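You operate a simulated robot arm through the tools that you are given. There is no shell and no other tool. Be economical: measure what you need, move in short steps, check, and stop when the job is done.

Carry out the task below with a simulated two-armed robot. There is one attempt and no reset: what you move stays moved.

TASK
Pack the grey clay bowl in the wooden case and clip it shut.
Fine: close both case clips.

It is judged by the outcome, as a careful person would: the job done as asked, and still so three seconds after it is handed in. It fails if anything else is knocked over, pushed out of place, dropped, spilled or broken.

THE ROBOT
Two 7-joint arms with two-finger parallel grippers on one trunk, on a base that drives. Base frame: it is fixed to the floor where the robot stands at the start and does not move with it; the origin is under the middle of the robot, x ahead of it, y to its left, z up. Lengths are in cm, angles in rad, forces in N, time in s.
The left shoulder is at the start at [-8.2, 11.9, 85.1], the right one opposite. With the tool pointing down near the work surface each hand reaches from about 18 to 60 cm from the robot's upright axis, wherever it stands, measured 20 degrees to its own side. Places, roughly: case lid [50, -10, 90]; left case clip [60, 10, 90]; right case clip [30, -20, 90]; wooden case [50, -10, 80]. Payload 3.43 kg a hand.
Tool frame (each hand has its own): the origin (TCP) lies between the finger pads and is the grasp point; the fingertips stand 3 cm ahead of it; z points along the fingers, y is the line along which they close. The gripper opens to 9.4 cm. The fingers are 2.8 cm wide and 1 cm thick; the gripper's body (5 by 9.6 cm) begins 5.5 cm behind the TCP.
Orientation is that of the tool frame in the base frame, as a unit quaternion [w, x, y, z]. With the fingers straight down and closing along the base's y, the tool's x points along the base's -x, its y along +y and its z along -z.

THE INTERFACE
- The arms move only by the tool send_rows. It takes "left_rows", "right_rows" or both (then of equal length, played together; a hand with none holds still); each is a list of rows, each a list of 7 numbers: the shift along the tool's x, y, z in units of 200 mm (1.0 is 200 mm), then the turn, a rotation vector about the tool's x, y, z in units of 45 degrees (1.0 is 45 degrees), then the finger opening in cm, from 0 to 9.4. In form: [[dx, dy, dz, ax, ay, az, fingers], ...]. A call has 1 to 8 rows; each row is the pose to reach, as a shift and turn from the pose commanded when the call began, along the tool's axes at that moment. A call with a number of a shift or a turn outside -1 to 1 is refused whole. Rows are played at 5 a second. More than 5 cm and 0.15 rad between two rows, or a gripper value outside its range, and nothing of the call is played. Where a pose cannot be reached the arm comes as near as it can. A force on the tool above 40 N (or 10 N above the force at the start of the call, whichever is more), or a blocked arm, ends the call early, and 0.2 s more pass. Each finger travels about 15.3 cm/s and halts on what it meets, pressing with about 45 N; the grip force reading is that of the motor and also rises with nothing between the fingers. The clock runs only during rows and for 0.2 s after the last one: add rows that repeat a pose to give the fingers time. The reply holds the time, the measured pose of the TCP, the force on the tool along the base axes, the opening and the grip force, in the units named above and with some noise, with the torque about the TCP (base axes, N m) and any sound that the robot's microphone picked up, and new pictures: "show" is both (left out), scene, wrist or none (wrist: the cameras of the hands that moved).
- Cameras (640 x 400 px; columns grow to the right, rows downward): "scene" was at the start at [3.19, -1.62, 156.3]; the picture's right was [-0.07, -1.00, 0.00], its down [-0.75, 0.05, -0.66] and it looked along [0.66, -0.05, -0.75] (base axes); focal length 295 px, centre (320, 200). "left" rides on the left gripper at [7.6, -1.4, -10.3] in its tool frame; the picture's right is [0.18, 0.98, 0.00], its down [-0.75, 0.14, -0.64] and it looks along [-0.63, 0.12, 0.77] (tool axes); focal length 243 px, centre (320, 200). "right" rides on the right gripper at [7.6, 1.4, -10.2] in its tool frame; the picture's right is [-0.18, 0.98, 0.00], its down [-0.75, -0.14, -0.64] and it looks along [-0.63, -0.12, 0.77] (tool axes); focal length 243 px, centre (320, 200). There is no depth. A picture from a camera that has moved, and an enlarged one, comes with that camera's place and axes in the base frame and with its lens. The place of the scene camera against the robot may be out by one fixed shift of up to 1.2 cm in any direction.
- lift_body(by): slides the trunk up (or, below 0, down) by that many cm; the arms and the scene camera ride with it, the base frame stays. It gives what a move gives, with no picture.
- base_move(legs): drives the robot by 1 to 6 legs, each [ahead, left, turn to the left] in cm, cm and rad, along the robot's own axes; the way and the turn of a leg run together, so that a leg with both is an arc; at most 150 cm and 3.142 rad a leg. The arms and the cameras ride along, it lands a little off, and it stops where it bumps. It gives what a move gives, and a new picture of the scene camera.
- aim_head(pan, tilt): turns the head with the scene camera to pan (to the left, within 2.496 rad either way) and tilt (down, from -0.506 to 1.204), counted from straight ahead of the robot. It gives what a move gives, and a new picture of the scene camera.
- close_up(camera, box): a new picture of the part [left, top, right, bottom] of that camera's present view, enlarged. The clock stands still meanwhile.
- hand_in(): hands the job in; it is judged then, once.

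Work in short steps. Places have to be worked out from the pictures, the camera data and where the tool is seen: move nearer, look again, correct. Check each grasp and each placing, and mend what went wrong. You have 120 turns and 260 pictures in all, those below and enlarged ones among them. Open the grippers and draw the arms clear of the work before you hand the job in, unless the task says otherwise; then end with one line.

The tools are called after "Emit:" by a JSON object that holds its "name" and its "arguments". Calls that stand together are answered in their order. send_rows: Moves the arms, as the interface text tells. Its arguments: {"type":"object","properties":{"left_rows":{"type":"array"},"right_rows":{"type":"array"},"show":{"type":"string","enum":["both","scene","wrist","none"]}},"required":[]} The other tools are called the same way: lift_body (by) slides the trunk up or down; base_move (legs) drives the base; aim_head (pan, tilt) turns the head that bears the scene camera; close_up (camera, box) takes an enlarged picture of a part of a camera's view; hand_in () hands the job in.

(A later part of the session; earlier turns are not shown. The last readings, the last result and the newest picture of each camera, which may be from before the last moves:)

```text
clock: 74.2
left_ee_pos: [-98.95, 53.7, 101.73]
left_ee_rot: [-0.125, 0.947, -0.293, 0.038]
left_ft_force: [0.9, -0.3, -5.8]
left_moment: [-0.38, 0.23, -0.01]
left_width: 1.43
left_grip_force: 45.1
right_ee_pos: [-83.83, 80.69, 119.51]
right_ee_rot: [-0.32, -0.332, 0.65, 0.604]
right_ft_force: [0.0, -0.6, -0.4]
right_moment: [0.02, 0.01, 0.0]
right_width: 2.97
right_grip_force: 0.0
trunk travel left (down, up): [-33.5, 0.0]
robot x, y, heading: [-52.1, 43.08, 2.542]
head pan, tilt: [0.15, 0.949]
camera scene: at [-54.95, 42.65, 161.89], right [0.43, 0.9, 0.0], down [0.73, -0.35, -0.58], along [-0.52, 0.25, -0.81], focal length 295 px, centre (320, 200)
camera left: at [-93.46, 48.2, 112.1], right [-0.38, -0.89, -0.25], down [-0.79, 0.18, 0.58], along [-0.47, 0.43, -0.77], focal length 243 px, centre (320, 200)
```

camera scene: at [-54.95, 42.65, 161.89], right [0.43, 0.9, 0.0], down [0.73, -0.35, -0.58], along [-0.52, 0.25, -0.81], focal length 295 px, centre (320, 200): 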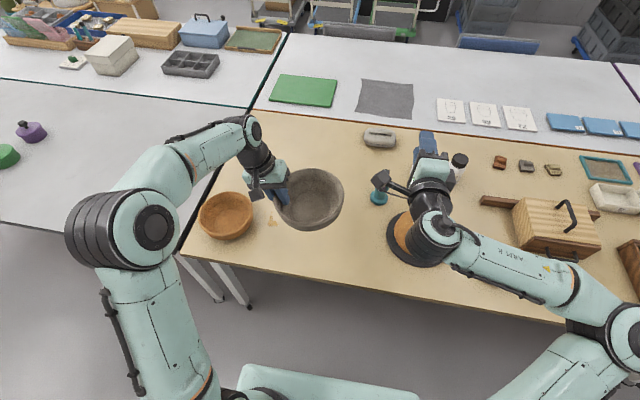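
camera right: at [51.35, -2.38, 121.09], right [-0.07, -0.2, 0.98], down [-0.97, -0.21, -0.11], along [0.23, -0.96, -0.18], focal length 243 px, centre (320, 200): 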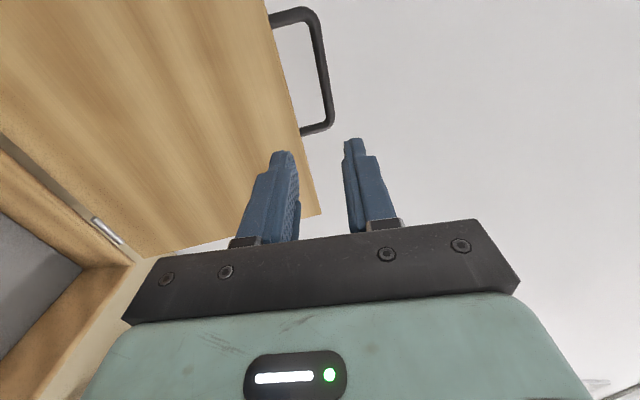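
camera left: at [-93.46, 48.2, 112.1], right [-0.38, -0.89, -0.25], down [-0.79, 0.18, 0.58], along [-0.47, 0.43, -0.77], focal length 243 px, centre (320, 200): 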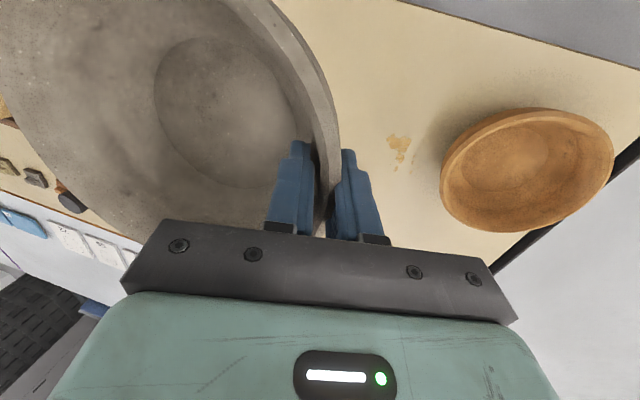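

Drive back: retreat, turn to face the case, and approach partway.

Emit:
{"name": "base_move", "arguments": {"legs": [[-30, 0, 0], [0, 0, -3.1], [0, 0, -0.072], [18, 5.8, 0]]}}

Emit:
{"name": "aim_head", "arguments": {"pan": 0, "tilt": 0.85}}

```text
clock: 85.0
left_ee_pos: [37.57, 8.64, 101.79]
left_ee_rot: [-0.04, 0.305, 0.943, -0.125]
left_ft_force: [-0.5, 0.2, -5.6]
left_moment: [0.4, -0.24, -0.05]
left_width: 1.41
left_grip_force: 45.3
right_ee_pos: [21.79, -18.05, 119.56]
right_ee_rot: [0.608, 0.654, 0.324, 0.312]
right_ft_force: [0.1, 0.9, -0.3]
right_moment: [0.03, 0.02, -0.01]
right_width: 3.0
right_grip_force: 0.1
trunk travel left (down, up): [-33.5, 0.0]
robot x, y, heading: [-9.56, 20.22, -0.625]
head pan, tilt: [0.15, 0.949]
camera scene: at [-6.55, 18.52, 161.87], right [-0.46, -0.89, 0.0], down [-0.72, 0.37, -0.58], along [0.52, -0.27, -0.81], focal length 295 px, centre (320, 200)
```

scene: 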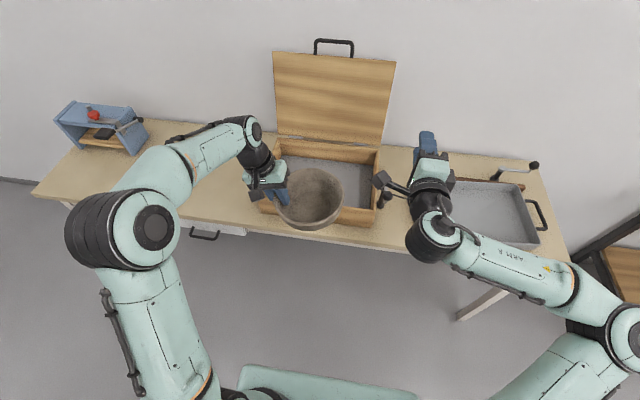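

```text
clock: 85.8
left_ee_pos: [37.69, 8.53, 101.73]
left_ee_rot: [-0.041, 0.305, 0.944, -0.123]
left_ft_force: [0.2, 0.5, -5.9]
left_moment: [0.38, -0.19, 0.03]
left_width: 1.45
left_grip_force: 45.2
right_ee_pos: [21.91, -18.17, 119.65]
right_ee_rot: [0.607, 0.655, 0.325, 0.312]
right_ft_force: [-0.2, -0.1, -0.6]
right_moment: [-0.04, 0.02, 0.01]
right_width: 3.03
right_grip_force: 0.0
trunk travel left (down, up): [-33.5, 0.0]
robot x, y, heading: [-9.15, 20.27, -0.621]
head pan, tilt: [0.0, 0.85]
camera scene: at [-6.6, 17.23, 162.64], right [-0.58, -0.81, 0.0], down [-0.61, 0.44, -0.66], along [0.54, -0.39, -0.75], focal length 295 px, centre (320, 200)
```

scene: 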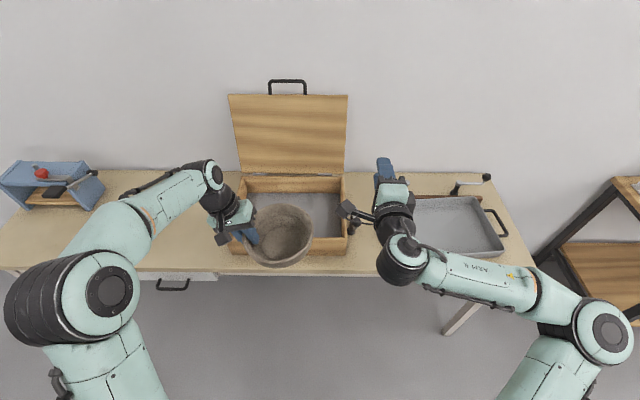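

Aligned: case centre ≈ F67, L9; bowl ≈ F46, L9. Forward 17 cm.

Emit:
{"name": "base_move", "arguments": {"legs": [[17, 0, 0]]}}

```text
clock: 87.2
left_ee_pos: [51.19, -1.13, 101.85]
left_ee_rot: [-0.041, 0.304, 0.944, -0.124]
left_ft_force: [0.4, -0.7, -5.9]
left_moment: [0.4, -0.23, 0.0]
left_width: 1.43
left_grip_force: 45.1
right_ee_pos: [35.63, -27.9, 119.62]
right_ee_rot: [0.607, 0.654, 0.325, 0.313]
right_ft_force: [0.6, 0.1, 0.4]
right_moment: [-0.02, -0.02, 0.0]
right_width: 3.0
right_grip_force: 0.0
trunk travel left (down, up): [-33.5, 0.0]
robot x, y, heading: [4.76, 10.34, -0.625]
head pan, tilt: [0.0, 0.85]
camera scene: at [7.06, 7.4, 162.62], right [-0.58, -0.81, 0.0], down [-0.61, 0.44, -0.66], along [0.54, -0.38, -0.75], focal length 295 px, centre (320, 200)
```

scene: 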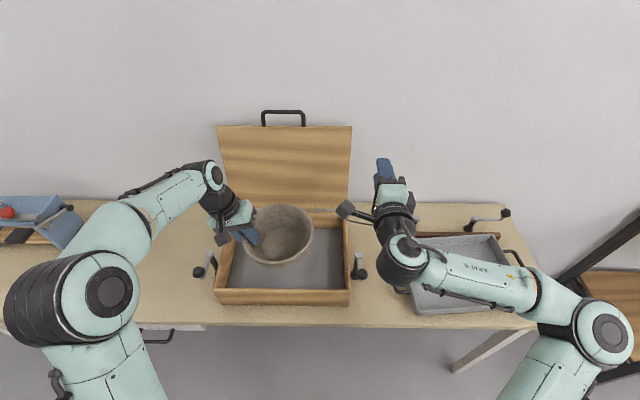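

Bowl must go 5.5 cm further and I take 2 cm to the right for hand clearance; then lower 12 cm.

Emit:
{"name": "send_rows", "arguments": {"left_rows": [[-0.1, -0.04, 0.01, 0, 0, 0, 0.3], [-0.2, -0.08, 0.02, 0, 0, 0, 0.3], [-0.275, -0.097, 0.026, 0, 0, 0, 0.3], [-0.275, -0.057, 0.176, 0, 0, 0, 0.3], [-0.275, -0.017, 0.326, 0, 0, 0, 0.3], [-0.275, 0.023, 0.476, 0, 0, 0, 0.3], [-0.275, 0.065, 0.63, 0, 0, 0, 0.3], [-0.275, 0.065, 0.63, 0, 0, 0, 0.3]], "show": "both"}}

Emit:
{"name": "close_up", "arguments": {"camera": "scene", "box": [180, 160, 380, 320]}}

```text
clock: 89.0
left_ee_pos: [54.73, -6.08, 89.37]
left_ee_rot: [-0.04, 0.303, 0.944, -0.125]
left_ft_force: [0.3, 0.6, -6.1]
left_moment: [0.38, -0.25, 0.03]
left_width: 1.41
left_grip_force: 44.8
right_ee_pos: [35.59, -27.98, 119.52]
right_ee_rot: [0.608, 0.653, 0.325, 0.313]
right_ft_force: [0.2, -0.3, 0.0]
right_moment: [-0.02, -0.01, 0.0]
right_width: 3.03
right_grip_force: 0.1
trunk travel left (down, up): [-33.5, 0.0]
robot x, y, heading: [4.36, 10.69, -0.624]
head pan, tilt: [0.0, 0.85]
camera scene: at [7.1, 7.36, 162.65], right [-0.58, -0.81, 0.0], down [-0.61, 0.44, -0.66], along [0.54, -0.38, -0.75], focal length 295 px, centre (320, 200)
camera left: at [49.19, -0.57, 99.58], right [0.4, 0.88, -0.25], down [0.79, -0.19, 0.58], along [0.46, -0.44, -0.77], focal length 243 px, centre (320, 200)
```

scene: 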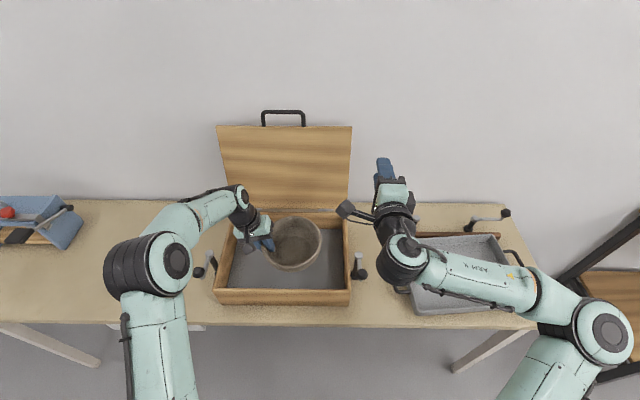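
left: 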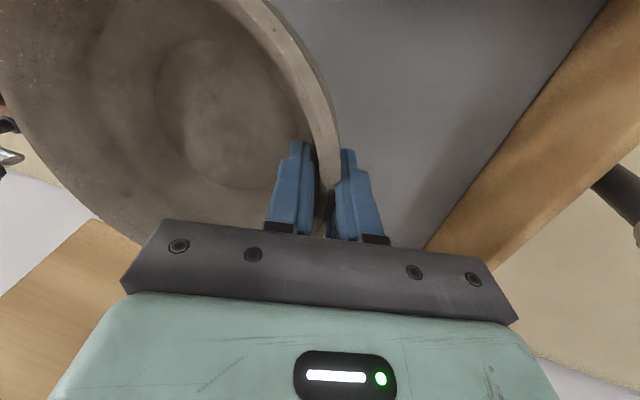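

```text
2.50 times, centred on (280, 240) of scene
camera zoom: at [7.1, 7.36, 162.65], right [-0.58, -0.81, 0.0], down [-0.61, 0.44, -0.66], along [0.54, -0.38, -0.75], focal length 738 px, centre (420, 100)
```

zoom: 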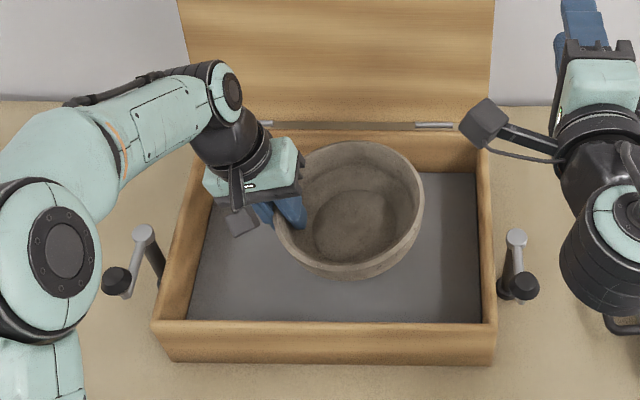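

Centred in the box. Lower 3.5 cm more and watch the load.

Emit:
{"name": "send_rows", "arguments": {"left_rows": [[0, 0.013, 0.048, 0, 0, 0, 0.3], [0, 0.026, 0.097, 0, 0, 0, 0.3], [0, 0.045, 0.169, 0, 0, 0, 0.3], [0, 0.045, 0.169, 0, 0, 0, 0.3]], "show": "wrist"}}

```text
clock: 90.0
left_ee_pos: [54.75, -6.08, 85.81]
left_ee_rot: [-0.04, 0.304, 0.944, -0.123]
left_ft_force: [0.1, -0.7, -6.1]
left_moment: [0.4, -0.25, 0.01]
left_width: 1.39
left_grip_force: 45.5
right_ee_pos: [35.68, -27.81, 119.6]
right_ee_rot: [0.608, 0.653, 0.325, 0.313]
right_ft_force: [-0.2, -0.5, 0.2]
right_moment: [0.01, -0.01, 0.01]
right_width: 2.99
right_grip_force: 0.0
trunk travel left (down, up): [-33.5, 0.0]
robot x, y, heading: [4.74, 10.25, -0.624]
head pan, tilt: [0.0, 0.85]
camera left: at [49.18, -0.6, 96.03], right [0.4, 0.88, -0.25], down [0.79, -0.19, 0.58], along [0.46, -0.44, -0.77], focal length 243 px, centre (320, 200)
```

left: 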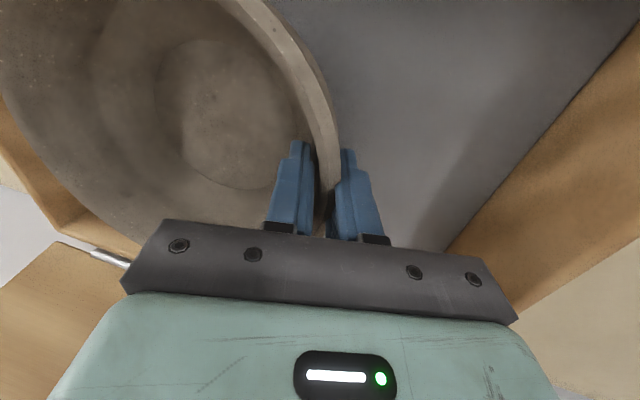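

Still hanging freely. Lower in 0.5 cm steps.

Emit:
{"name": "send_rows", "arguments": {"left_rows": [[0, 0.006, 0.024, 0, 0, 0, 0.3], [0, 0.013, 0.048, 0, 0, 0, 0.3], [0, 0.013, 0.048, 0, 0, 0, 0.3]], "show": "none"}}

Emit:
{"name": "send_rows", "arguments": {"left_rows": [[0, 0.006, 0.024, 0, 0, 0, 0.3], [0, 0.013, 0.048, 0, 0, 0, 0.3], [0, 0.013, 0.048, 0, 0, 0, 0.3]], "show": "wrist"}}

```text
clock: 90.8
left_ee_pos: [54.67, -5.98, 84.96]
left_ee_rot: [-0.04, 0.303, 0.944, -0.124]
left_ft_force: [0.1, -0.8, -5.9]
left_moment: [0.38, -0.24, 0.0]
left_width: 1.41
left_grip_force: 44.9
right_ee_pos: [35.64, -28.03, 119.5]
right_ee_rot: [0.608, 0.654, 0.325, 0.313]
right_ft_force: [-0.6, -0.4, -0.7]
right_moment: [-0.03, -0.02, 0.01]
right_width: 2.99
right_grip_force: 0.0
trunk travel left (down, up): [-33.5, 0.0]
robot x, y, heading: [4.44, 10.49, -0.624]
head pan, tilt: [0.0, 0.85]
```

```text
clock: 91.6
left_ee_pos: [54.67, -5.9, 83.86]
left_ee_rot: [-0.041, 0.303, 0.944, -0.123]
left_ft_force: [-0.9, -0.6, -5.2]
left_moment: [0.38, -0.27, 0.01]
left_width: 1.42
left_grip_force: 44.8
right_ee_pos: [35.72, -27.96, 119.57]
right_ee_rot: [0.608, 0.654, 0.324, 0.313]
right_ft_force: [-0.2, 0.5, -0.9]
right_moment: [0.02, -0.02, 0.01]
right_width: 3.0
right_grip_force: 0.1
trunk travel left (down, up): [-33.5, 0.0]
robot x, y, heading: [4.74, 10.81, -0.625]
head pan, tilt: [0.0, 0.85]
camera left: at [49.17, -0.49, 94.12], right [0.4, 0.88, -0.25], down [0.79, -0.19, 0.58], along [0.46, -0.44, -0.77], focal length 243 px, centre (320, 200)
```

left: 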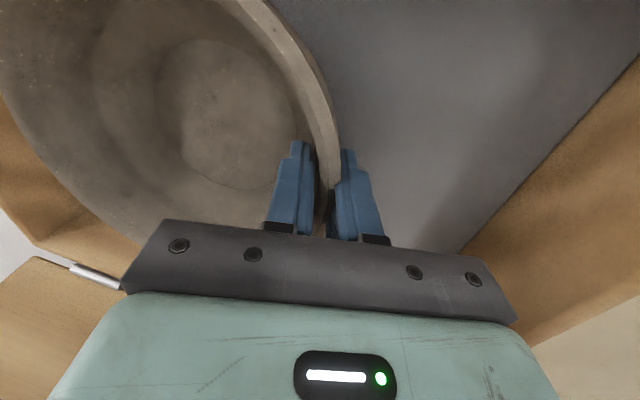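

Still nearly full weight; continue in 0.5 cm steps.

Emit:
{"name": "send_rows", "arguments": {"left_rows": [[0, 0.006, 0.024, 0, 0, 0, 0.3], [0, 0.013, 0.048, 0, 0, 0, 0.3], [0, 0.013, 0.048, 0, 0, 0, 0.3]], "show": "none"}}

Emit:
{"name": "send_rows", "arguments": {"left_rows": [[0, 0.006, 0.024, 0, 0, 0, 0.3], [0, 0.013, 0.048, 0, 0, 0, 0.3], [0, 0.013, 0.048, 0, 0, 0, 0.3]], "show": "both"}}

```text
clock: 92.5
left_ee_pos: [54.66, -5.93, 83.33]
left_ee_rot: [-0.037, 0.303, 0.944, -0.126]
left_ft_force: [-5.4, 8.1, 18.9]
left_moment: [0.11, 0.79, -0.36]
left_width: 1.42
left_grip_force: 45.3
right_ee_pos: [35.45, -27.94, 119.7]
right_ee_rot: [0.608, 0.653, 0.325, 0.313]
right_ft_force: [-0.8, 0.5, 0.6]
right_moment: [-0.03, -0.03, 0.03]
right_width: 3.01
right_grip_force: 0.0
trunk travel left (down, up): [-33.5, 0.0]
robot x, y, heading: [4.55, 10.37, -0.622]
head pan, tilt: [0.0, 0.85]
stopped in row 3 (left hand): the force on the tool passed its limit at 41 N (the readings are from after the stop); the commanded pose is now the measured one
```

```text
clock: 92.9
left_ee_pos: [54.75, -6.05, 83.26]
left_ee_rot: [-0.037, 0.303, 0.943, -0.128]
left_ft_force: [-3.8, 4.5, 15.5]
left_moment: [0.06, 0.65, -0.23]
left_width: 1.41
left_grip_force: 44.8
right_ee_pos: [35.54, -27.76, 119.63]
right_ee_rot: [0.608, 0.653, 0.325, 0.314]
right_ft_force: [-0.1, 0.2, 0.6]
right_moment: [0.0, -0.03, -0.01]
right_width: 3.03
right_grip_force: 0.2
trunk travel left (down, up): [-33.5, 0.0]
robot x, y, heading: [4.28, 10.6, -0.623]
head pan, tilt: [0.0, 0.85]
stopped in row 1 (left hand): the force on the tool passed its limit at 44 N (the readings are from after the stop); the commanded pose is now the measured one
camera scene: at [6.87, 7.54, 162.64], right [-0.58, -0.81, 0.0], down [-0.61, 0.44, -0.66], along [0.54, -0.38, -0.75], focal length 295 px, centre (320, 200)
camera left: at [49.17, -0.46, 93.54], right [0.4, 0.88, -0.26], down [0.79, -0.19, 0.59], along [0.47, -0.44, -0.77], focal length 243 px, centre (320, 200)
```

scene: 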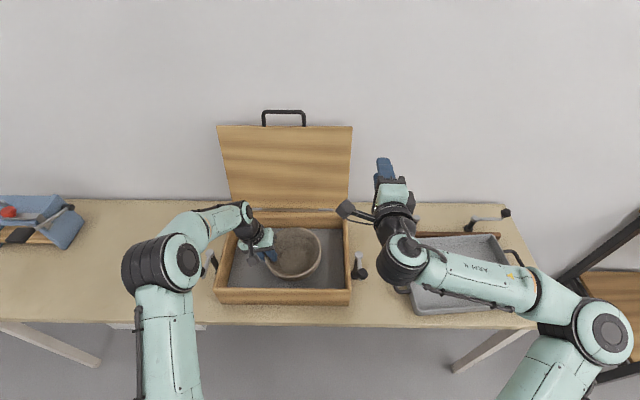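
left: 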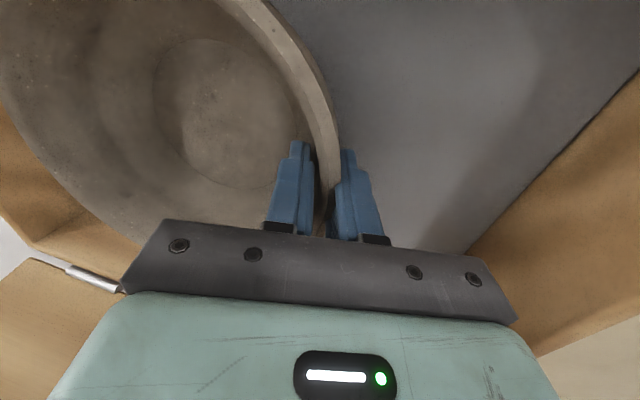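

Bowl contacts the floor. Release slowly.

Emit:
{"name": "send_rows", "arguments": {"left_rows": [[0, -0.003, -0.01, 0, 0, 0, 1.2], [0, -0.003, -0.01, 0, 0, 0, 1.8], [0, -0.003, -0.01, 0, 0, 0, 2.6], [0, -0.003, -0.01, 0, 0, 0, 3.2]], "show": "wrist"}}

Emit:
{"name": "close_up", "arguments": {"camera": "scene", "box": [200, 190, 380, 310]}}

```text
clock: 93.9
left_ee_pos: [54.77, -6.15, 83.38]
left_ee_rot: [-0.037, 0.303, 0.944, -0.127]
left_ft_force: [-0.2, 0.0, -0.2]
left_moment: [-0.02, -0.01, 0.03]
left_width: 3.21
left_grip_force: 0.1
right_ee_pos: [35.78, -27.91, 119.61]
right_ee_rot: [0.608, 0.653, 0.325, 0.314]
right_ft_force: [0.3, 0.6, 0.0]
right_moment: [0.02, 0.0, 0.0]
right_width: 3.0
right_grip_force: 0.0
trunk travel left (down, up): [-33.5, 0.0]
robot x, y, heading: [4.76, 10.47, -0.623]
head pan, tilt: [0.0, 0.85]
camera left: at [49.26, -0.57, 93.5], right [0.4, 0.88, -0.26], down [0.79, -0.19, 0.59], along [0.47, -0.44, -0.77], focal length 243 px, centre (320, 200)
```

left: 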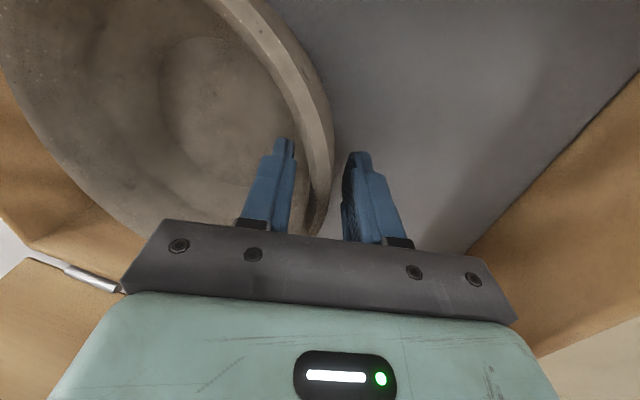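

```text
3.33 times, centred on (290, 250) of scene
camera zoom: at [7.06, 7.4, 162.65], right [-0.58, -0.81, 0.0], down [-0.61, 0.44, -0.66], along [0.54, -0.38, -0.75], focal length 984 px, centre (420, 33)
```

zoom: 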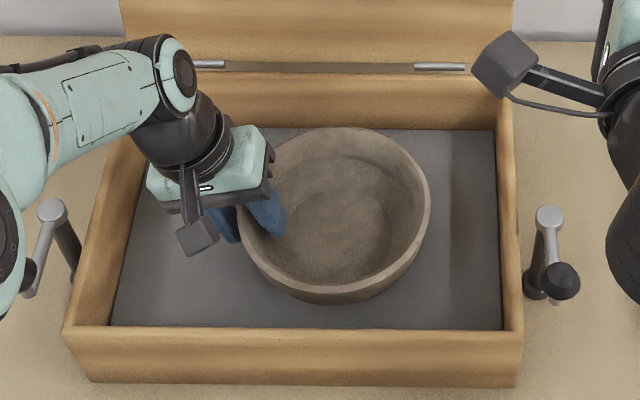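

Released; the bowl sits flat in the case. Withdraw along the tool axis and up.

Emit:
{"name": "send_rows", "arguments": {"left_rows": [[0, 0, -0.1, 0, 0, 0, 3.2], [0, 0, -0.25, 0, 0, 0, 3.2], [0, -0.05, -0.45, 0, 0, 0, 3.2], [0, -0.1, -0.65, 0, 0, 0, 3.2], [0, -0.15, -0.85, 0, 0, 0, 3.2], [0, -0.2, -1, 0, 0, 0, 3.2]], "show": "none"}}

Emit:
{"name": "send_rows", "arguments": {"left_rows": [[0.1, 0.1, 0, -0.11, 0, 0, 3], [0.25, 0.2, 0, -0.22, 0, 0, 2], [0.4, 0.3, 0, -0.333, 0, 0, 2], [0.6, 0.4, 0, -0.333, 0, 0, 2], [0.8, 0.4, 0, -0.333, 0, 0, 2]], "show": "scene"}}

```text
clock: 95.3
left_ee_pos: [55.51, -4.85, 103.9]
left_ee_rot: [-0.037, 0.304, 0.944, -0.127]
left_ft_force: [0.6, -0.1, -0.4]
left_moment: [0.0, -0.01, 0.01]
left_width: 3.23
left_grip_force: 0.0
right_ee_pos: [35.61, -27.82, 119.64]
right_ee_rot: [0.608, 0.653, 0.325, 0.313]
right_ft_force: [-0.3, -0.3, 0.2]
right_moment: [0.01, -0.01, 0.01]
right_width: 3.0
right_grip_force: 0.2
trunk travel left (down, up): [-33.5, 0.0]
robot x, y, heading: [4.52, 10.46, -0.618]
head pan, tilt: [0.0, 0.85]
```

```text
clock: 96.5
left_ee_pos: [46.63, 10.85, 101.46]
left_ee_rot: [0.003, 0.305, 0.952, -0.003]
left_ft_force: [-0.3, -0.2, -0.5]
left_moment: [0.02, -0.06, 0.0]
left_width: 2.02
left_grip_force: 0.0
right_ee_pos: [35.63, -27.74, 119.6]
right_ee_rot: [0.608, 0.653, 0.326, 0.314]
right_ft_force: [-0.2, -0.1, -0.4]
right_moment: [0.01, 0.0, -0.01]
right_width: 2.99
right_grip_force: 0.0
trunk travel left (down, up): [-33.5, 0.0]
robot x, y, heading: [4.47, 10.65, -0.62]
head pan, tilt: [0.0, 0.85]
camera scene: at [6.94, 7.46, 162.64], right [-0.58, -0.81, 0.0], down [-0.61, 0.44, -0.66], along [0.54, -0.38, -0.75], focal length 295 px, centre (320, 200)
```

scene: 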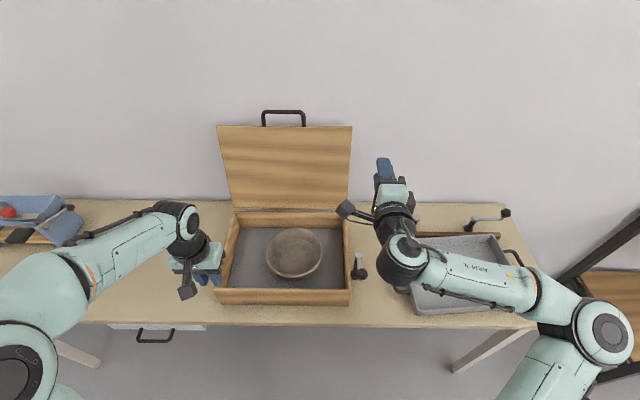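

Bowl packed. Now return to the stance used to open the lid.

Emit:
{"name": "base_move", "arguments": {"legs": [[-4.8, 13, -0.01]]}}

```text
clock: 98.3
left_ee_pos: [50.59, 23.86, 101.47]
left_ee_rot: [0.003, 0.309, 0.951, -0.003]
left_ft_force: [-0.5, -0.8, 0.5]
left_moment: [-0.02, -0.03, 0.02]
left_width: 2.01
left_grip_force: 0.0
right_ee_pos: [39.11, -14.66, 119.58]
right_ee_rot: [0.609, 0.654, 0.323, 0.311]
right_ft_force: [0.6, -0.5, -0.3]
right_moment: [-0.04, 0.0, 0.02]
right_width: 3.0
right_grip_force: 0.0
trunk travel left (down, up): [-33.5, 0.0]
robot x, y, heading: [8.16, 23.37, -0.628]
head pan, tilt: [0.0, 0.85]
camera scene: at [10.8, 20.81, 162.65], right [-0.59, -0.81, 0.0], down [-0.61, 0.44, -0.66], along [0.53, -0.39, -0.75], focal length 295 px, centre (320, 200)
```

scene: 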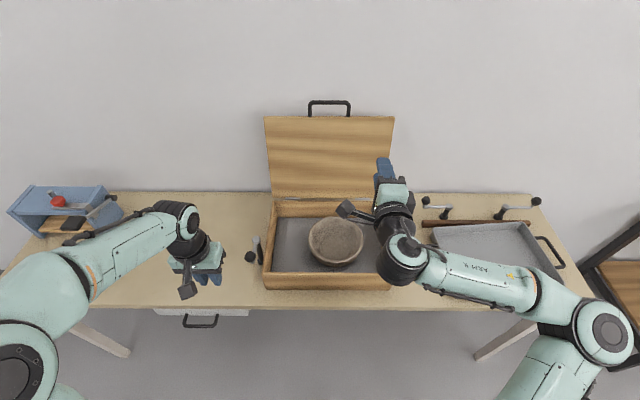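

Same view as when I released. Move the right hand back toward the handle, stopping short.

Emit:
{"name": "send_rows", "arguments": {"right_rows": [[0.12, 0, 0.15, 0, 0, 0, 3.5], [0.25, 0, 0.3, 0, 0, 0, 4], [0.37, 0, 0.45, 0, 0, 0, 4.5], [0.465, 0, 0.62, 0, 0, 0, 4.5], [0.465, 0.02, 0.8, 0, 0, 0, 4.5], [0.465, 0.03, 0.98, 0, 0, 0, 4.5], [0.465, 0.03, 0.98, 0, 0, 0, 4.5]], "show": "both"}}

```text
clock: 99.9
left_ee_pos: [50.53, 23.86, 101.44]
left_ee_rot: [0.002, 0.308, 0.951, -0.002]
left_ft_force: [0.1, -0.2, -0.7]
left_moment: [0.01, -0.03, -0.02]
left_width: 1.98
left_grip_force: 0.1
right_ee_pos: [60.42, -18.95, 119.1]
right_ee_rot: [0.609, 0.654, 0.323, 0.312]
right_ft_force: [0.4, -0.1, -0.4]
right_moment: [0.02, -0.01, -0.01]
right_width: 4.5
right_grip_force: 0.1
trunk travel left (down, up): [-33.5, 0.0]
robot x, y, heading: [7.99, 23.76, -0.629]
head pan, tilt: [0.0, 0.85]
camera scene: at [10.73, 20.8, 162.64], right [-0.59, -0.81, 0.0], down [-0.61, 0.44, -0.66], along [0.53, -0.39, -0.75], focal length 295 px, centre (320, 200)
camera right: at [56.7, -6.84, 121.46], right [-0.07, -0.2, 0.98], down [-0.97, -0.22, -0.11], along [0.23, -0.96, -0.18], focal length 243 px, centre (320, 200)
```

scene: 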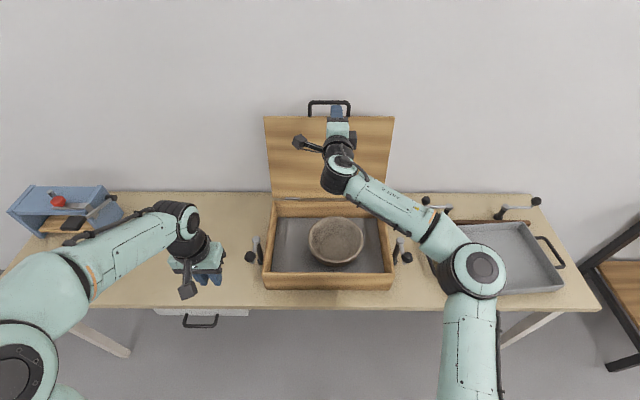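
right: 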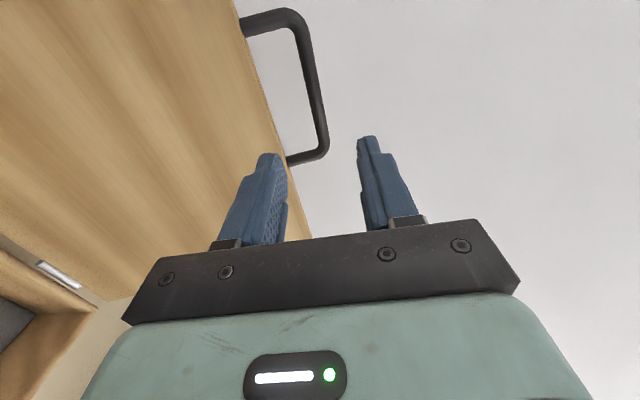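

Narrow to 3 cm so the lower finger passes through the handle loop, and advance.

Emit:
{"name": "send_rows", "arguments": {"right_rows": [[0, 0, 0, 0, 0, 0, 3], [0, 0, 0.15, 0, 0, 0, 3], [0, 0, 0.3, 0, 0, 0, 3], [0, 0, 0.3, 0, 0, 0, 3]], "show": "wrist"}}

```text
clock: 100.9
left_ee_pos: [50.56, 23.79, 101.49]
left_ee_rot: [0.003, 0.308, 0.951, -0.003]
left_ft_force: [-0.3, -0.4, -0.7]
left_moment: [0.01, 0.01, -0.01]
left_width: 1.99
left_grip_force: 0.0
right_ee_pos: [65.15, -22.81, 118.85]
right_ee_rot: [0.609, 0.654, 0.323, 0.311]
right_ft_force: [0.4, 0.3, -0.3]
right_moment: [0.01, 0.01, 0.02]
right_width: 3.0
right_grip_force: 0.1
trunk travel left (down, up): [-33.5, 0.0]
robot x, y, heading: [8.31, 23.67, -0.632]
head pan, tilt: [0.0, 0.85]
camera right: at [61.61, -10.52, 121.09], right [-0.07, -0.2, 0.98], down [-0.97, -0.22, -0.11], along [0.23, -0.96, -0.18], focal length 243 px, centre (320, 200)
```

right: 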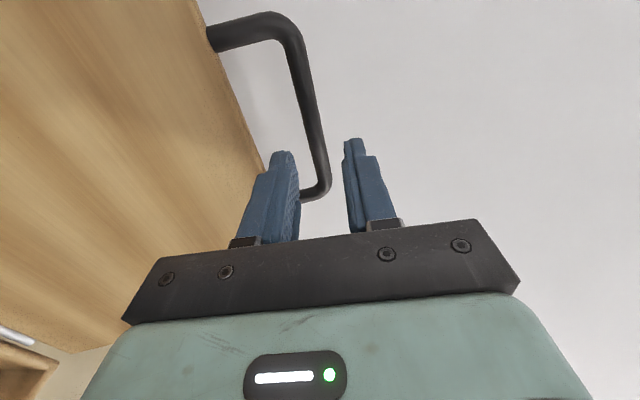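

Bar is between the fingers. Advance 4 cm and close.

Emit:
{"name": "send_rows", "arguments": {"right_rows": [[0, 0, 0.1, 0, 0, 0, 3], [0, 0, 0.2, 0, 0, 0, 3], [0, 0, 0.2, 0, 0, 0, 1.5], [0, 0, 0.2, 0, 0, 0, 0.3], [0, 0, 0.2, 0, 0, 0, 0.3]], "show": "both"}}

```text
clock: 102.1
left_ee_pos: [50.57, 23.92, 101.4]
left_ee_rot: [0.003, 0.309, 0.951, -0.002]
left_ft_force: [-0.3, -0.2, -0.2]
left_moment: [-0.02, 0.01, -0.02]
left_width: 2.01
left_grip_force: 0.1
right_ee_pos: [68.56, -24.82, 118.3]
right_ee_rot: [0.609, 0.654, 0.324, 0.311]
right_ft_force: [0.4, 2.5, -2.8]
right_moment: [-1.03, 0.79, 0.68]
right_width: 1.15
right_grip_force: 45.2
trunk travel left (down, up): [-33.5, 0.0]
robot x, y, heading: [8.05, 23.93, -0.629]
head pan, tilt: [0.0, 0.85]
camera scene: at [10.84, 20.82, 162.64], right [-0.59, -0.81, 0.0], down [-0.61, 0.44, -0.66], along [0.53, -0.39, -0.75], focal length 295 px, centre (320, 200)
camera right: at [64.85, -12.72, 120.63], right [-0.07, -0.2, 0.98], down [-0.97, -0.22, -0.11], along [0.23, -0.96, -0.17], focal length 243 px, centre (320, 200)
```

scene: 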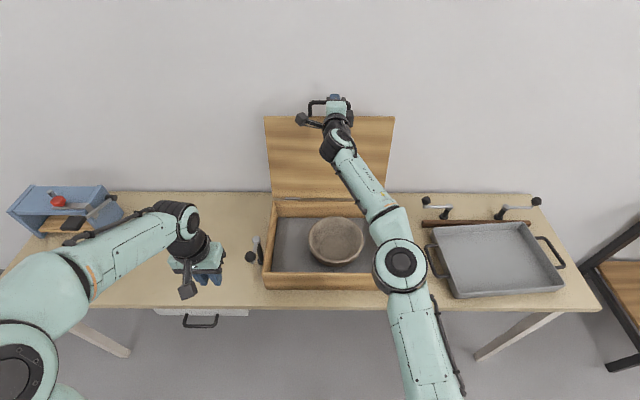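
right: 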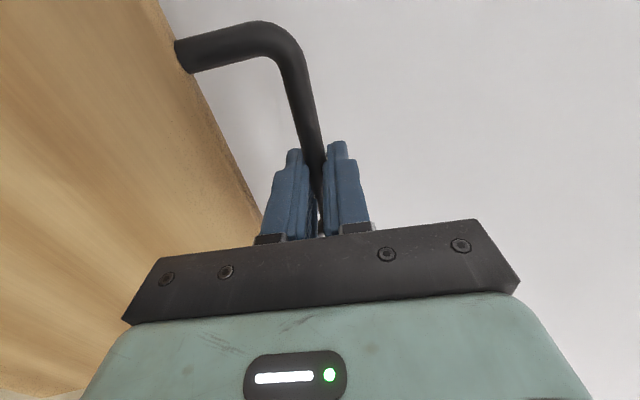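

Gripped. All recorded points fit a circle (R≈32.9, hinge z≈86). Reverse it: first base back 7 cm (top of the arc).

Emit:
{"name": "send_rows", "arguments": {"right_rows": [[0, 0.01, 0, 0, 0, 0, 0.3], [0, 0.02, 0, 0, 0, 0, 0.3]], "show": "none"}}

Emit:
{"name": "base_move", "arguments": {"legs": [[-7, 0, 0]]}}

```text
clock: 102.7
left_ee_pos: [50.66, 23.78, 101.49]
left_ee_rot: [0.002, 0.308, 0.951, -0.003]
left_ft_force: [0.7, 0.2, 0.0]
left_moment: [-0.02, 0.03, -0.03]
left_width: 2.0
left_grip_force: 0.2
right_ee_pos: [68.52, -25.04, 118.34]
right_ee_rot: [0.606, 0.657, 0.324, 0.311]
right_ft_force: [-5.0, 4.3, -17.7]
right_moment: [-0.86, 0.92, 0.88]
right_width: 1.14
right_grip_force: 45.6
trunk travel left (down, up): [-33.5, 0.0]
robot x, y, heading: [8.29, 23.91, -0.635]
head pan, tilt: [0.0, 0.85]
```

```text
clock: 103.8
left_ee_pos: [45.06, 27.83, 101.53]
left_ee_rot: [0.004, 0.309, 0.951, -0.003]
left_ft_force: [-0.7, 0.4, -0.1]
left_moment: [-0.01, 0.01, 0.0]
left_width: 1.98
left_grip_force: 0.1
right_ee_pos: [62.99, -20.63, 119.09]
right_ee_rot: [0.611, 0.652, 0.322, 0.312]
right_ft_force: [3.7, 2.8, 8.4]
right_moment: [-1.18, 0.49, 0.24]
right_width: 1.16
right_grip_force: 45.2
trunk travel left (down, up): [-33.5, 0.0]
robot x, y, heading: [2.7, 27.83, -0.627]
head pan, tilt: [0.0, 0.85]
camera scene: at [5.21, 24.97, 162.7], right [-0.59, -0.81, 0.0], down [-0.61, 0.44, -0.66], along [0.53, -0.39, -0.75], focal length 295 px, centre (320, 200)
```

scene: 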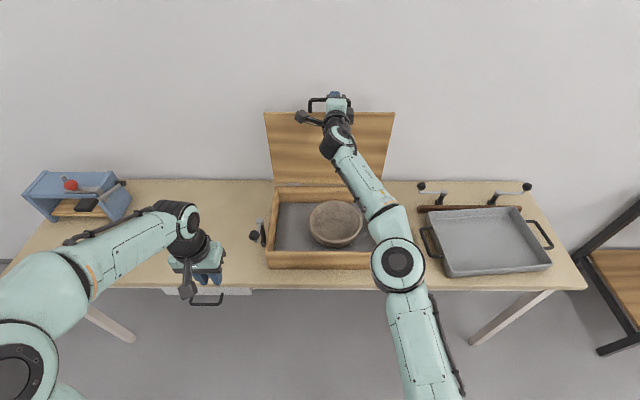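

Back at vertical. Follow the arc down to ≈60° with the tool level.

Emit:
{"name": "send_rows", "arguments": {"right_rows": [[0, -0.008, -0.09, 0, 0, 0, 0.3], [0, -0.019, -0.185, 0, 0, 0, 0.3], [0, -0.053, -0.353, 0, 0, 0, 0.3], [0, -0.106, -0.521, 0, 0, 0, 0.3], [0, -0.177, -0.678, 0, 0, 0, 0.3], [0, -0.262, -0.826, 0, 0, 0, 0.3]], "show": "scene"}}

```text
clock: 105.2
left_ee_pos: [44.89, 28.03, 101.49]
left_ee_rot: [0.004, 0.308, 0.951, -0.003]
left_ft_force: [0.0, 0.3, -0.2]
left_moment: [-0.02, -0.02, 0.01]
left_width: 2.0
left_grip_force: 0.0
right_ee_pos: [49.13, -10.63, 114.96]
right_ee_rot: [0.61, 0.652, 0.322, 0.314]
right_ft_force: [-9.1, 1.5, 10.7]
right_moment: [-1.11, 0.66, 0.3]
right_width: 1.13
right_grip_force: 44.9
trunk travel left (down, up): [-33.5, 0.0]
robot x, y, heading: [2.35, 28.23, -0.629]
head pan, tilt: [0.0, 0.85]
camera scene: at [4.89, 25.04, 162.65], right [-0.59, -0.81, 0.0], down [-0.61, 0.44, -0.66], along [0.54, -0.39, -0.75], focal length 295 px, centre (320, 200)
```

scene: 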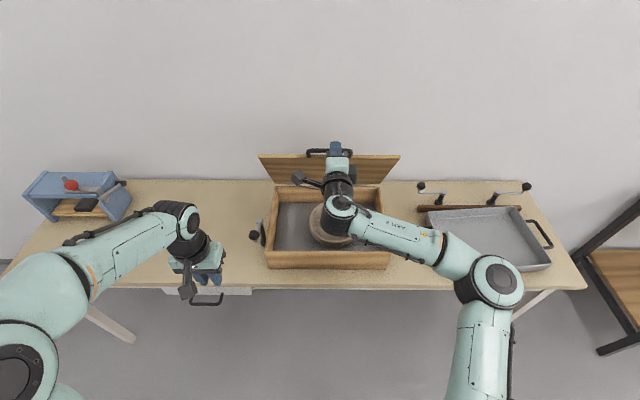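

Forces low. Continue to ≈25°, pitching the tool back down.

Emit:
{"name": "send_rows", "arguments": {"right_rows": [[0, -0.066, -0.117, 0.19, 0, 0, 0.3], [0, -0.147, -0.223, 0.378, 0, 0, 0.3], [0, -0.237, -0.319, 0.567, 0, 0, 0.3], [0, -0.336, -0.405, 0.756, 0, 0, 0.3], [0, -0.445, -0.48, 0.93, 0, 0, 0.3], [0, -0.569, -0.548, 1.0, 0, 0, 0.3], [0, -0.697, -0.607, 1.0, 0, 0, 0.3]], "show": "scene"}}

```text
clock: 106.8
left_ee_pos: [44.82, 27.78, 101.51]
left_ee_rot: [0.003, 0.308, 0.951, -0.002]
left_ft_force: [0.7, -1.2, 0.0]
left_moment: [0.01, -0.01, 0.0]
left_width: 2.02
left_grip_force: 0.1
right_ee_pos: [38.94, -2.97, 101.25]
right_ee_rot: [0.311, 0.838, 0.418, 0.164]
right_ft_force: [-11.9, -14.3, -2.8]
right_moment: [-0.07, 0.3, 1.51]
right_width: 1.12
right_grip_force: 45.2
trunk travel left (down, up): [-33.5, 0.0]
robot x, y, heading: [2.27, 28.18, -0.626]
head pan, tilt: [0.0, 0.85]
camera scene: at [4.96, 24.64, 162.63], right [-0.59, -0.81, 0.0], down [-0.61, 0.44, -0.66], along [0.53, -0.39, -0.75], focal length 295 px, centre (320, 200)
```

scene: 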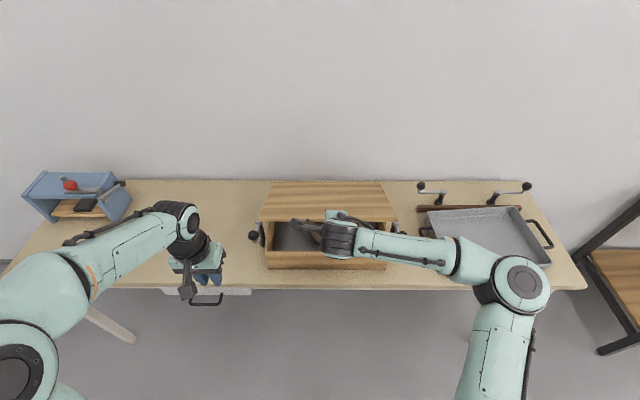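

Continue to ≈2° (nearly shut), with a small sideways relief.

Emit:
{"name": "send_rows", "arguments": {"right_rows": [[-0.01, -0.128, 0.064, 0, 0, 0, 0.3], [-0.015, -0.251, 0.14, 0, 0, 0, 0.3], [-0.015, -0.366, 0.225, 0, 0, 0, 0.3], [-0.015, -0.472, 0.318, 0, 0, 0, 0.3], [-0.015, -0.534, 0.381, 0, 0, 0, 0.3], [-0.015, -0.534, 0.381, 0, 0, 0, 0.3]], "show": "both"}}

```text
clock: 108.2
left_ee_pos: [44.89, 28.08, 101.47]
left_ee_rot: [0.003, 0.308, 0.951, -0.003]
left_ft_force: [-0.2, -0.2, 0.2]
left_moment: [-0.03, 0.0, 0.01]
left_width: 2.01
left_grip_force: 0.1
right_ee_pos: [36.35, -1.0, 88.75]
right_ee_rot: [0.312, 0.837, 0.419, 0.165]
right_ft_force: [-12.9, 2.2, -1.4]
right_moment: [-0.81, 0.67, 0.5]
right_width: 1.15
right_grip_force: 44.8
trunk travel left (down, up): [-33.5, 0.0]
robot x, y, heading: [2.73, 27.91, -0.627]
head pan, tilt: [0.0, 0.85]
camera scene: at [4.97, 24.93, 162.64], right [-0.59, -0.81, 0.0], down [-0.61, 0.44, -0.66], along [0.54, -0.39, -0.75], focal length 295 px, centre (320, 200)
camera right: at [36.08, 8.43, 97.69], right [0.48, -0.59, 0.65], down [-0.88, -0.29, 0.38], along [-0.03, -0.75, -0.66], focal length 243 px, centre (320, 200)
```

scene: 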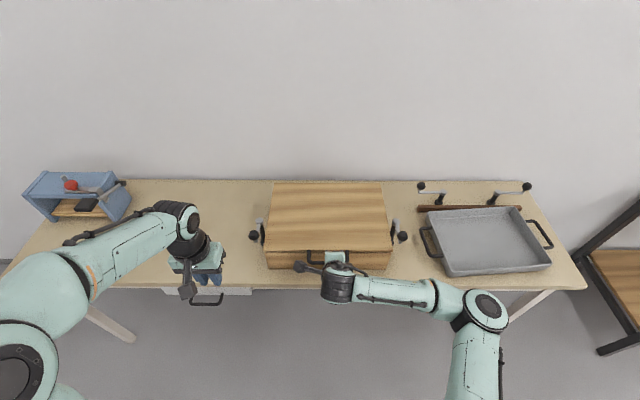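
right: 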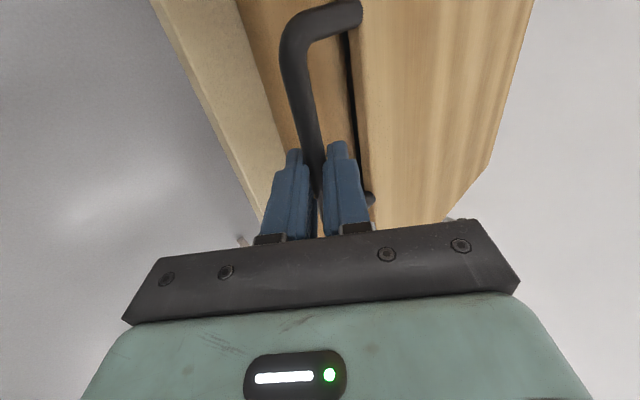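

A small gap remains (1.4 cm above the original). Lower that much.

Emit:
{"name": "send_rows", "arguments": {"right_rows": [[0, -0.02, 0.022, 0, 0, 0, 0.3], [0, -0.04, 0.045, 0, 0, 0, 0.3], [0, -0.052, 0.06, 0, 0, 0, 0.3], [0, -0.052, 0.06, 0, 0, 0, 0.3]], "show": "wrist"}}

```text
clock: 109.2
left_ee_pos: [44.64, 27.99, 101.62]
left_ee_rot: [0.003, 0.309, 0.951, -0.002]
left_ft_force: [0.2, -1.1, 0.7]
left_moment: [0.02, 0.02, -0.02]
left_width: 1.99
left_grip_force: 0.1
right_ee_pos: [36.22, -0.86, 87.34]
right_ee_rot: [0.314, 0.836, 0.42, 0.164]
right_ft_force: [-23.3, 6.3, 13.3]
right_moment: [-0.2, 0.38, 0.59]
right_width: 1.13
right_grip_force: 44.6
trunk travel left (down, up): [-33.5, 0.0]
robot x, y, heading: [2.86, 27.82, -0.629]
head pan, tilt: [0.0, 0.85]
stopped in row 4 (right hand): the force on the tool passed its limit at 40 N (the readings are from after the stop); the commanded pose is now the measured one
camera right: at [36.04, 8.49, 96.22], right [0.48, -0.59, 0.65], down [-0.88, -0.29, 0.38], along [-0.03, -0.75, -0.66], focal length 243 px, centre (320, 200)
```

right: 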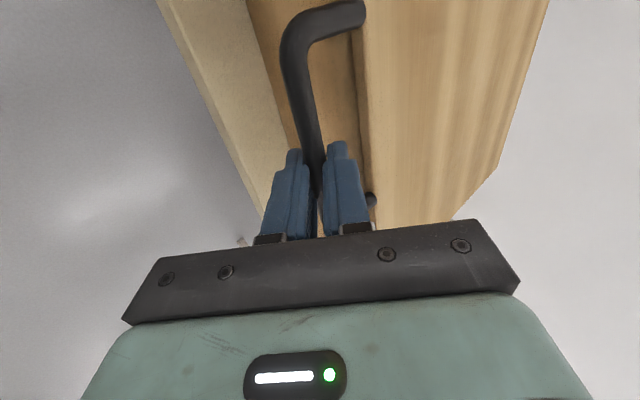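

The lid is shut (contact, same height as at the start). Open and back off along the tool axis.

Emit:
{"name": "send_rows", "arguments": {"right_rows": [[0, 0, 0, 0, 0, 0, 1.5], [0, 0, 0, 0, 0, 0, 2.6], [0, 0, -0.05, 0, 0, 0, 2.6], [0, 0, -0.15, 0, 0, 0, 2.6], [0, 0, -0.35, 0, 0, 0, 2.6], [0, 0.05, -0.55, 0, 0, 0, 2.6]], "show": "both"}}

Emit:
{"name": "close_up", "arguments": {"camera": "scene", "box": [230, 170, 430, 285]}}

```text
clock: 110.6
left_ee_pos: [44.86, 28.08, 101.45]
left_ee_rot: [0.003, 0.308, 0.951, -0.004]
left_ft_force: [-0.1, 0.7, 0.5]
left_moment: [-0.02, 0.02, 0.02]
left_width: 2.01
left_grip_force: 0.1
right_ee_pos: [31.28, 2.6, 96.2]
right_ee_rot: [0.314, 0.835, 0.42, 0.166]
right_ft_force: [0.1, 0.0, -0.4]
right_moment: [0.02, 0.02, -0.01]
right_width: 2.59
right_grip_force: 0.1
trunk travel left (down, up): [-33.5, 0.0]
robot x, y, heading: [2.72, 28.0, -0.63]
head pan, tilt: [0.0, 0.85]
camera scene: at [5.14, 24.93, 162.65], right [-0.59, -0.81, 0.0], down [-0.61, 0.44, -0.66], along [0.53, -0.39, -0.75], focal length 295 px, centre (320, 200)
camera right: at [31.06, 12.02, 105.07], right [0.48, -0.59, 0.65], down [-0.88, -0.3, 0.38], along [-0.03, -0.75, -0.66], focal length 243 px, centre (320, 200)
```

scene: 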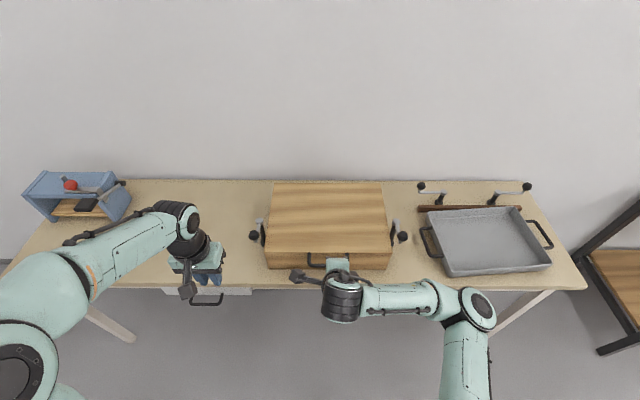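
right: 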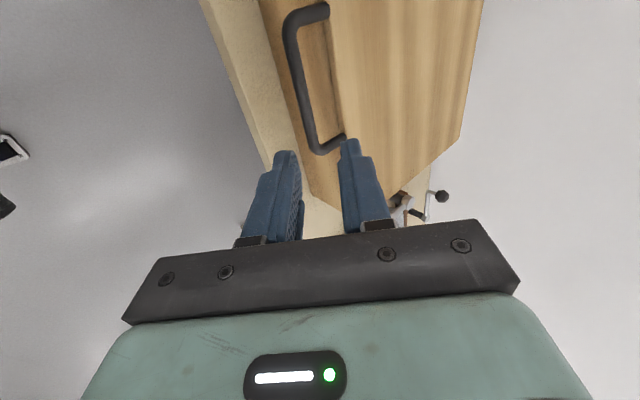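

```text
3.20 times, centred on (330, 228) of scene
camera zoom: at [5.14, 24.93, 162.65], right [-0.59, -0.81, 0.0], down [-0.61, 0.44, -0.66], along [0.53, -0.39, -0.75], focal length 945 px, centre (288, 112)
```

zoom: 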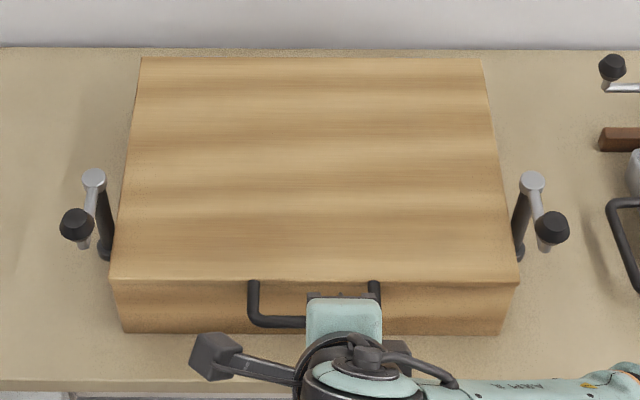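

Lid is fully shut. The clips are horizontal cranks on posts just outside the lid (post top z≈90.6, arm ≈7 cm, knob forward); they must swing 90° inward over the lid. Raise the right hand clear and turn it to point down, then drive 8 cm closer.

Emit:
{"name": "send_rows", "arguments": {"right_rows": [[-0.12, 0.1, -0.11, 0, 0, 0, 3], [-0.25, 0.2, -0.22, 0, 0, 0, 3], [-0.38, 0.3, -0.34, 0, 0, 0, 3], [-0.5, 0.39, -0.45, 0, 0, 0, 3]], "show": "none"}}

Emit:
{"name": "send_rows", "arguments": {"right_rows": [[0, 0, 0, 0, 0, -0.17, 3], [0, 0, 0, 0, 0, -0.34, 3], [0, 0, 0, 0, 0, -0.51, 3], [0, 0, 0, 0, 0, -0.68, 3], [0, 0, 0, 0, 0, -0.84, 3], [0, 0, 0, 0, 0, -1, 3]], "show": "none"}}

Emit:
{"name": "send_rows", "arguments": {"right_rows": [[0, 0, 0, 0, 0, -0.17, 3], [0, 0, 0, 0, 0, -0.34, 3], [0, 0, 0, 0, 0, -0.51, 3], [0, 0, 0, 0, 0, -0.68, 3], [0, 0, 0, 0, 0, -0.84, 3], [0, 0, 0, 0, 0, -1, 3]], "show": "none"}}

Emit:
{"name": "send_rows", "arguments": {"right_rows": [[0, 0, 0, 0, 0.17, 0, 3], [0, 0, 0, 0, 0.34, 0, 3], [0, 0, 0, 0, 0.51, 0, 3], [0, 0, 0, 0, 0.68, 0, 3], [0, 0, 0, 0, 0.84, 0, 3], [0, 0, 0, 0, 0.93, 0, 3]], "show": "scene"}}

```text
clock: 111.6
left_ee_pos: [44.83, 28.01, 101.35]
left_ee_rot: [0.003, 0.308, 0.951, -0.002]
left_ft_force: [0.2, -0.2, -0.4]
left_moment: [0.01, -0.03, -0.01]
left_width: 2.0
left_grip_force: 0.1
right_ee_pos: [25.03, -5.25, 107.95]
right_ee_rot: [0.313, 0.836, 0.419, 0.166]
right_ft_force: [0.9, 0.5, -0.6]
right_moment: [0.01, 0.0, -0.02]
right_width: 3.01
right_grip_force: 0.0
trunk travel left (down, up): [-33.5, 0.0]
robot x, y, heading: [2.69, 27.77, -0.63]
head pan, tilt: [0.0, 0.85]
```

```text
clock: 113.0
left_ee_pos: [44.87, 27.93, 101.52]
left_ee_rot: [0.002, 0.308, 0.951, -0.003]
left_ft_force: [0.7, -0.1, 0.4]
left_moment: [0.0, -0.02, 0.0]
left_width: 2.01
left_grip_force: 0.0
right_ee_pos: [25.16, -5.29, 107.84]
right_ee_rot: [0.353, 0.612, 0.707, 0.032]
right_ft_force: [-0.4, -1.4, 0.2]
right_moment: [-0.04, -0.03, 0.01]
right_width: 2.99
right_grip_force: 0.0
trunk travel left (down, up): [-33.5, 0.0]
robot x, y, heading: [2.57, 27.83, -0.631]
head pan, tilt: [0.0, 0.85]
```

```text
clock: 114.4
left_ee_pos: [44.9, 28.05, 101.41]
left_ee_rot: [0.004, 0.308, 0.951, -0.002]
left_ft_force: [0.3, 0.0, 0.0]
left_moment: [-0.01, 0.01, 0.01]
left_width: 2.01
left_grip_force: 0.0
right_ee_pos: [25.13, -5.43, 107.81]
right_ee_rot: [0.338, 0.295, 0.887, -0.105]
right_ft_force: [-0.4, -0.2, -0.1]
right_moment: [-0.02, 0.0, -0.02]
right_width: 2.98
right_grip_force: 0.0
trunk travel left (down, up): [-33.5, 0.0]
robot x, y, heading: [2.48, 27.92, -0.625]
head pan, tilt: [0.0, 0.85]
```

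```text
clock: 115.8
left_ee_pos: [44.89, 27.93, 101.43]
left_ee_rot: [0.001, 0.309, 0.951, -0.003]
left_ft_force: [0.5, 0.8, 0.4]
left_moment: [-0.02, -0.01, 0.03]
left_width: 2.0
left_grip_force: 0.0
right_ee_pos: [25.14, -5.42, 107.88]
right_ee_rot: [-0.001, 0.313, 0.95, 0.008]
right_ft_force: [0.4, -0.1, 0.3]
right_moment: [0.01, 0.02, 0.02]
right_width: 2.98
right_grip_force: 0.0
trunk travel left (down, up): [-33.5, 0.0]
robot x, y, heading: [2.54, 28.06, -0.628]
head pan, tilt: [0.0, 0.85]
camera scene: at [5.14, 24.91, 162.65], right [-0.59, -0.81, 0.0], down [-0.61, 0.44, -0.66], along [0.53, -0.39, -0.75], focal length 295 px, centre (320, 200)
```

scene: 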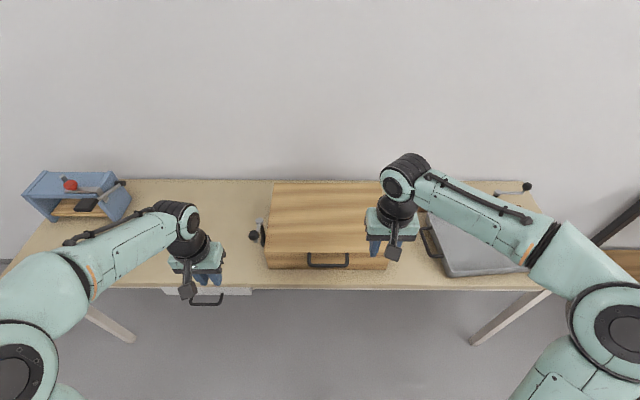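

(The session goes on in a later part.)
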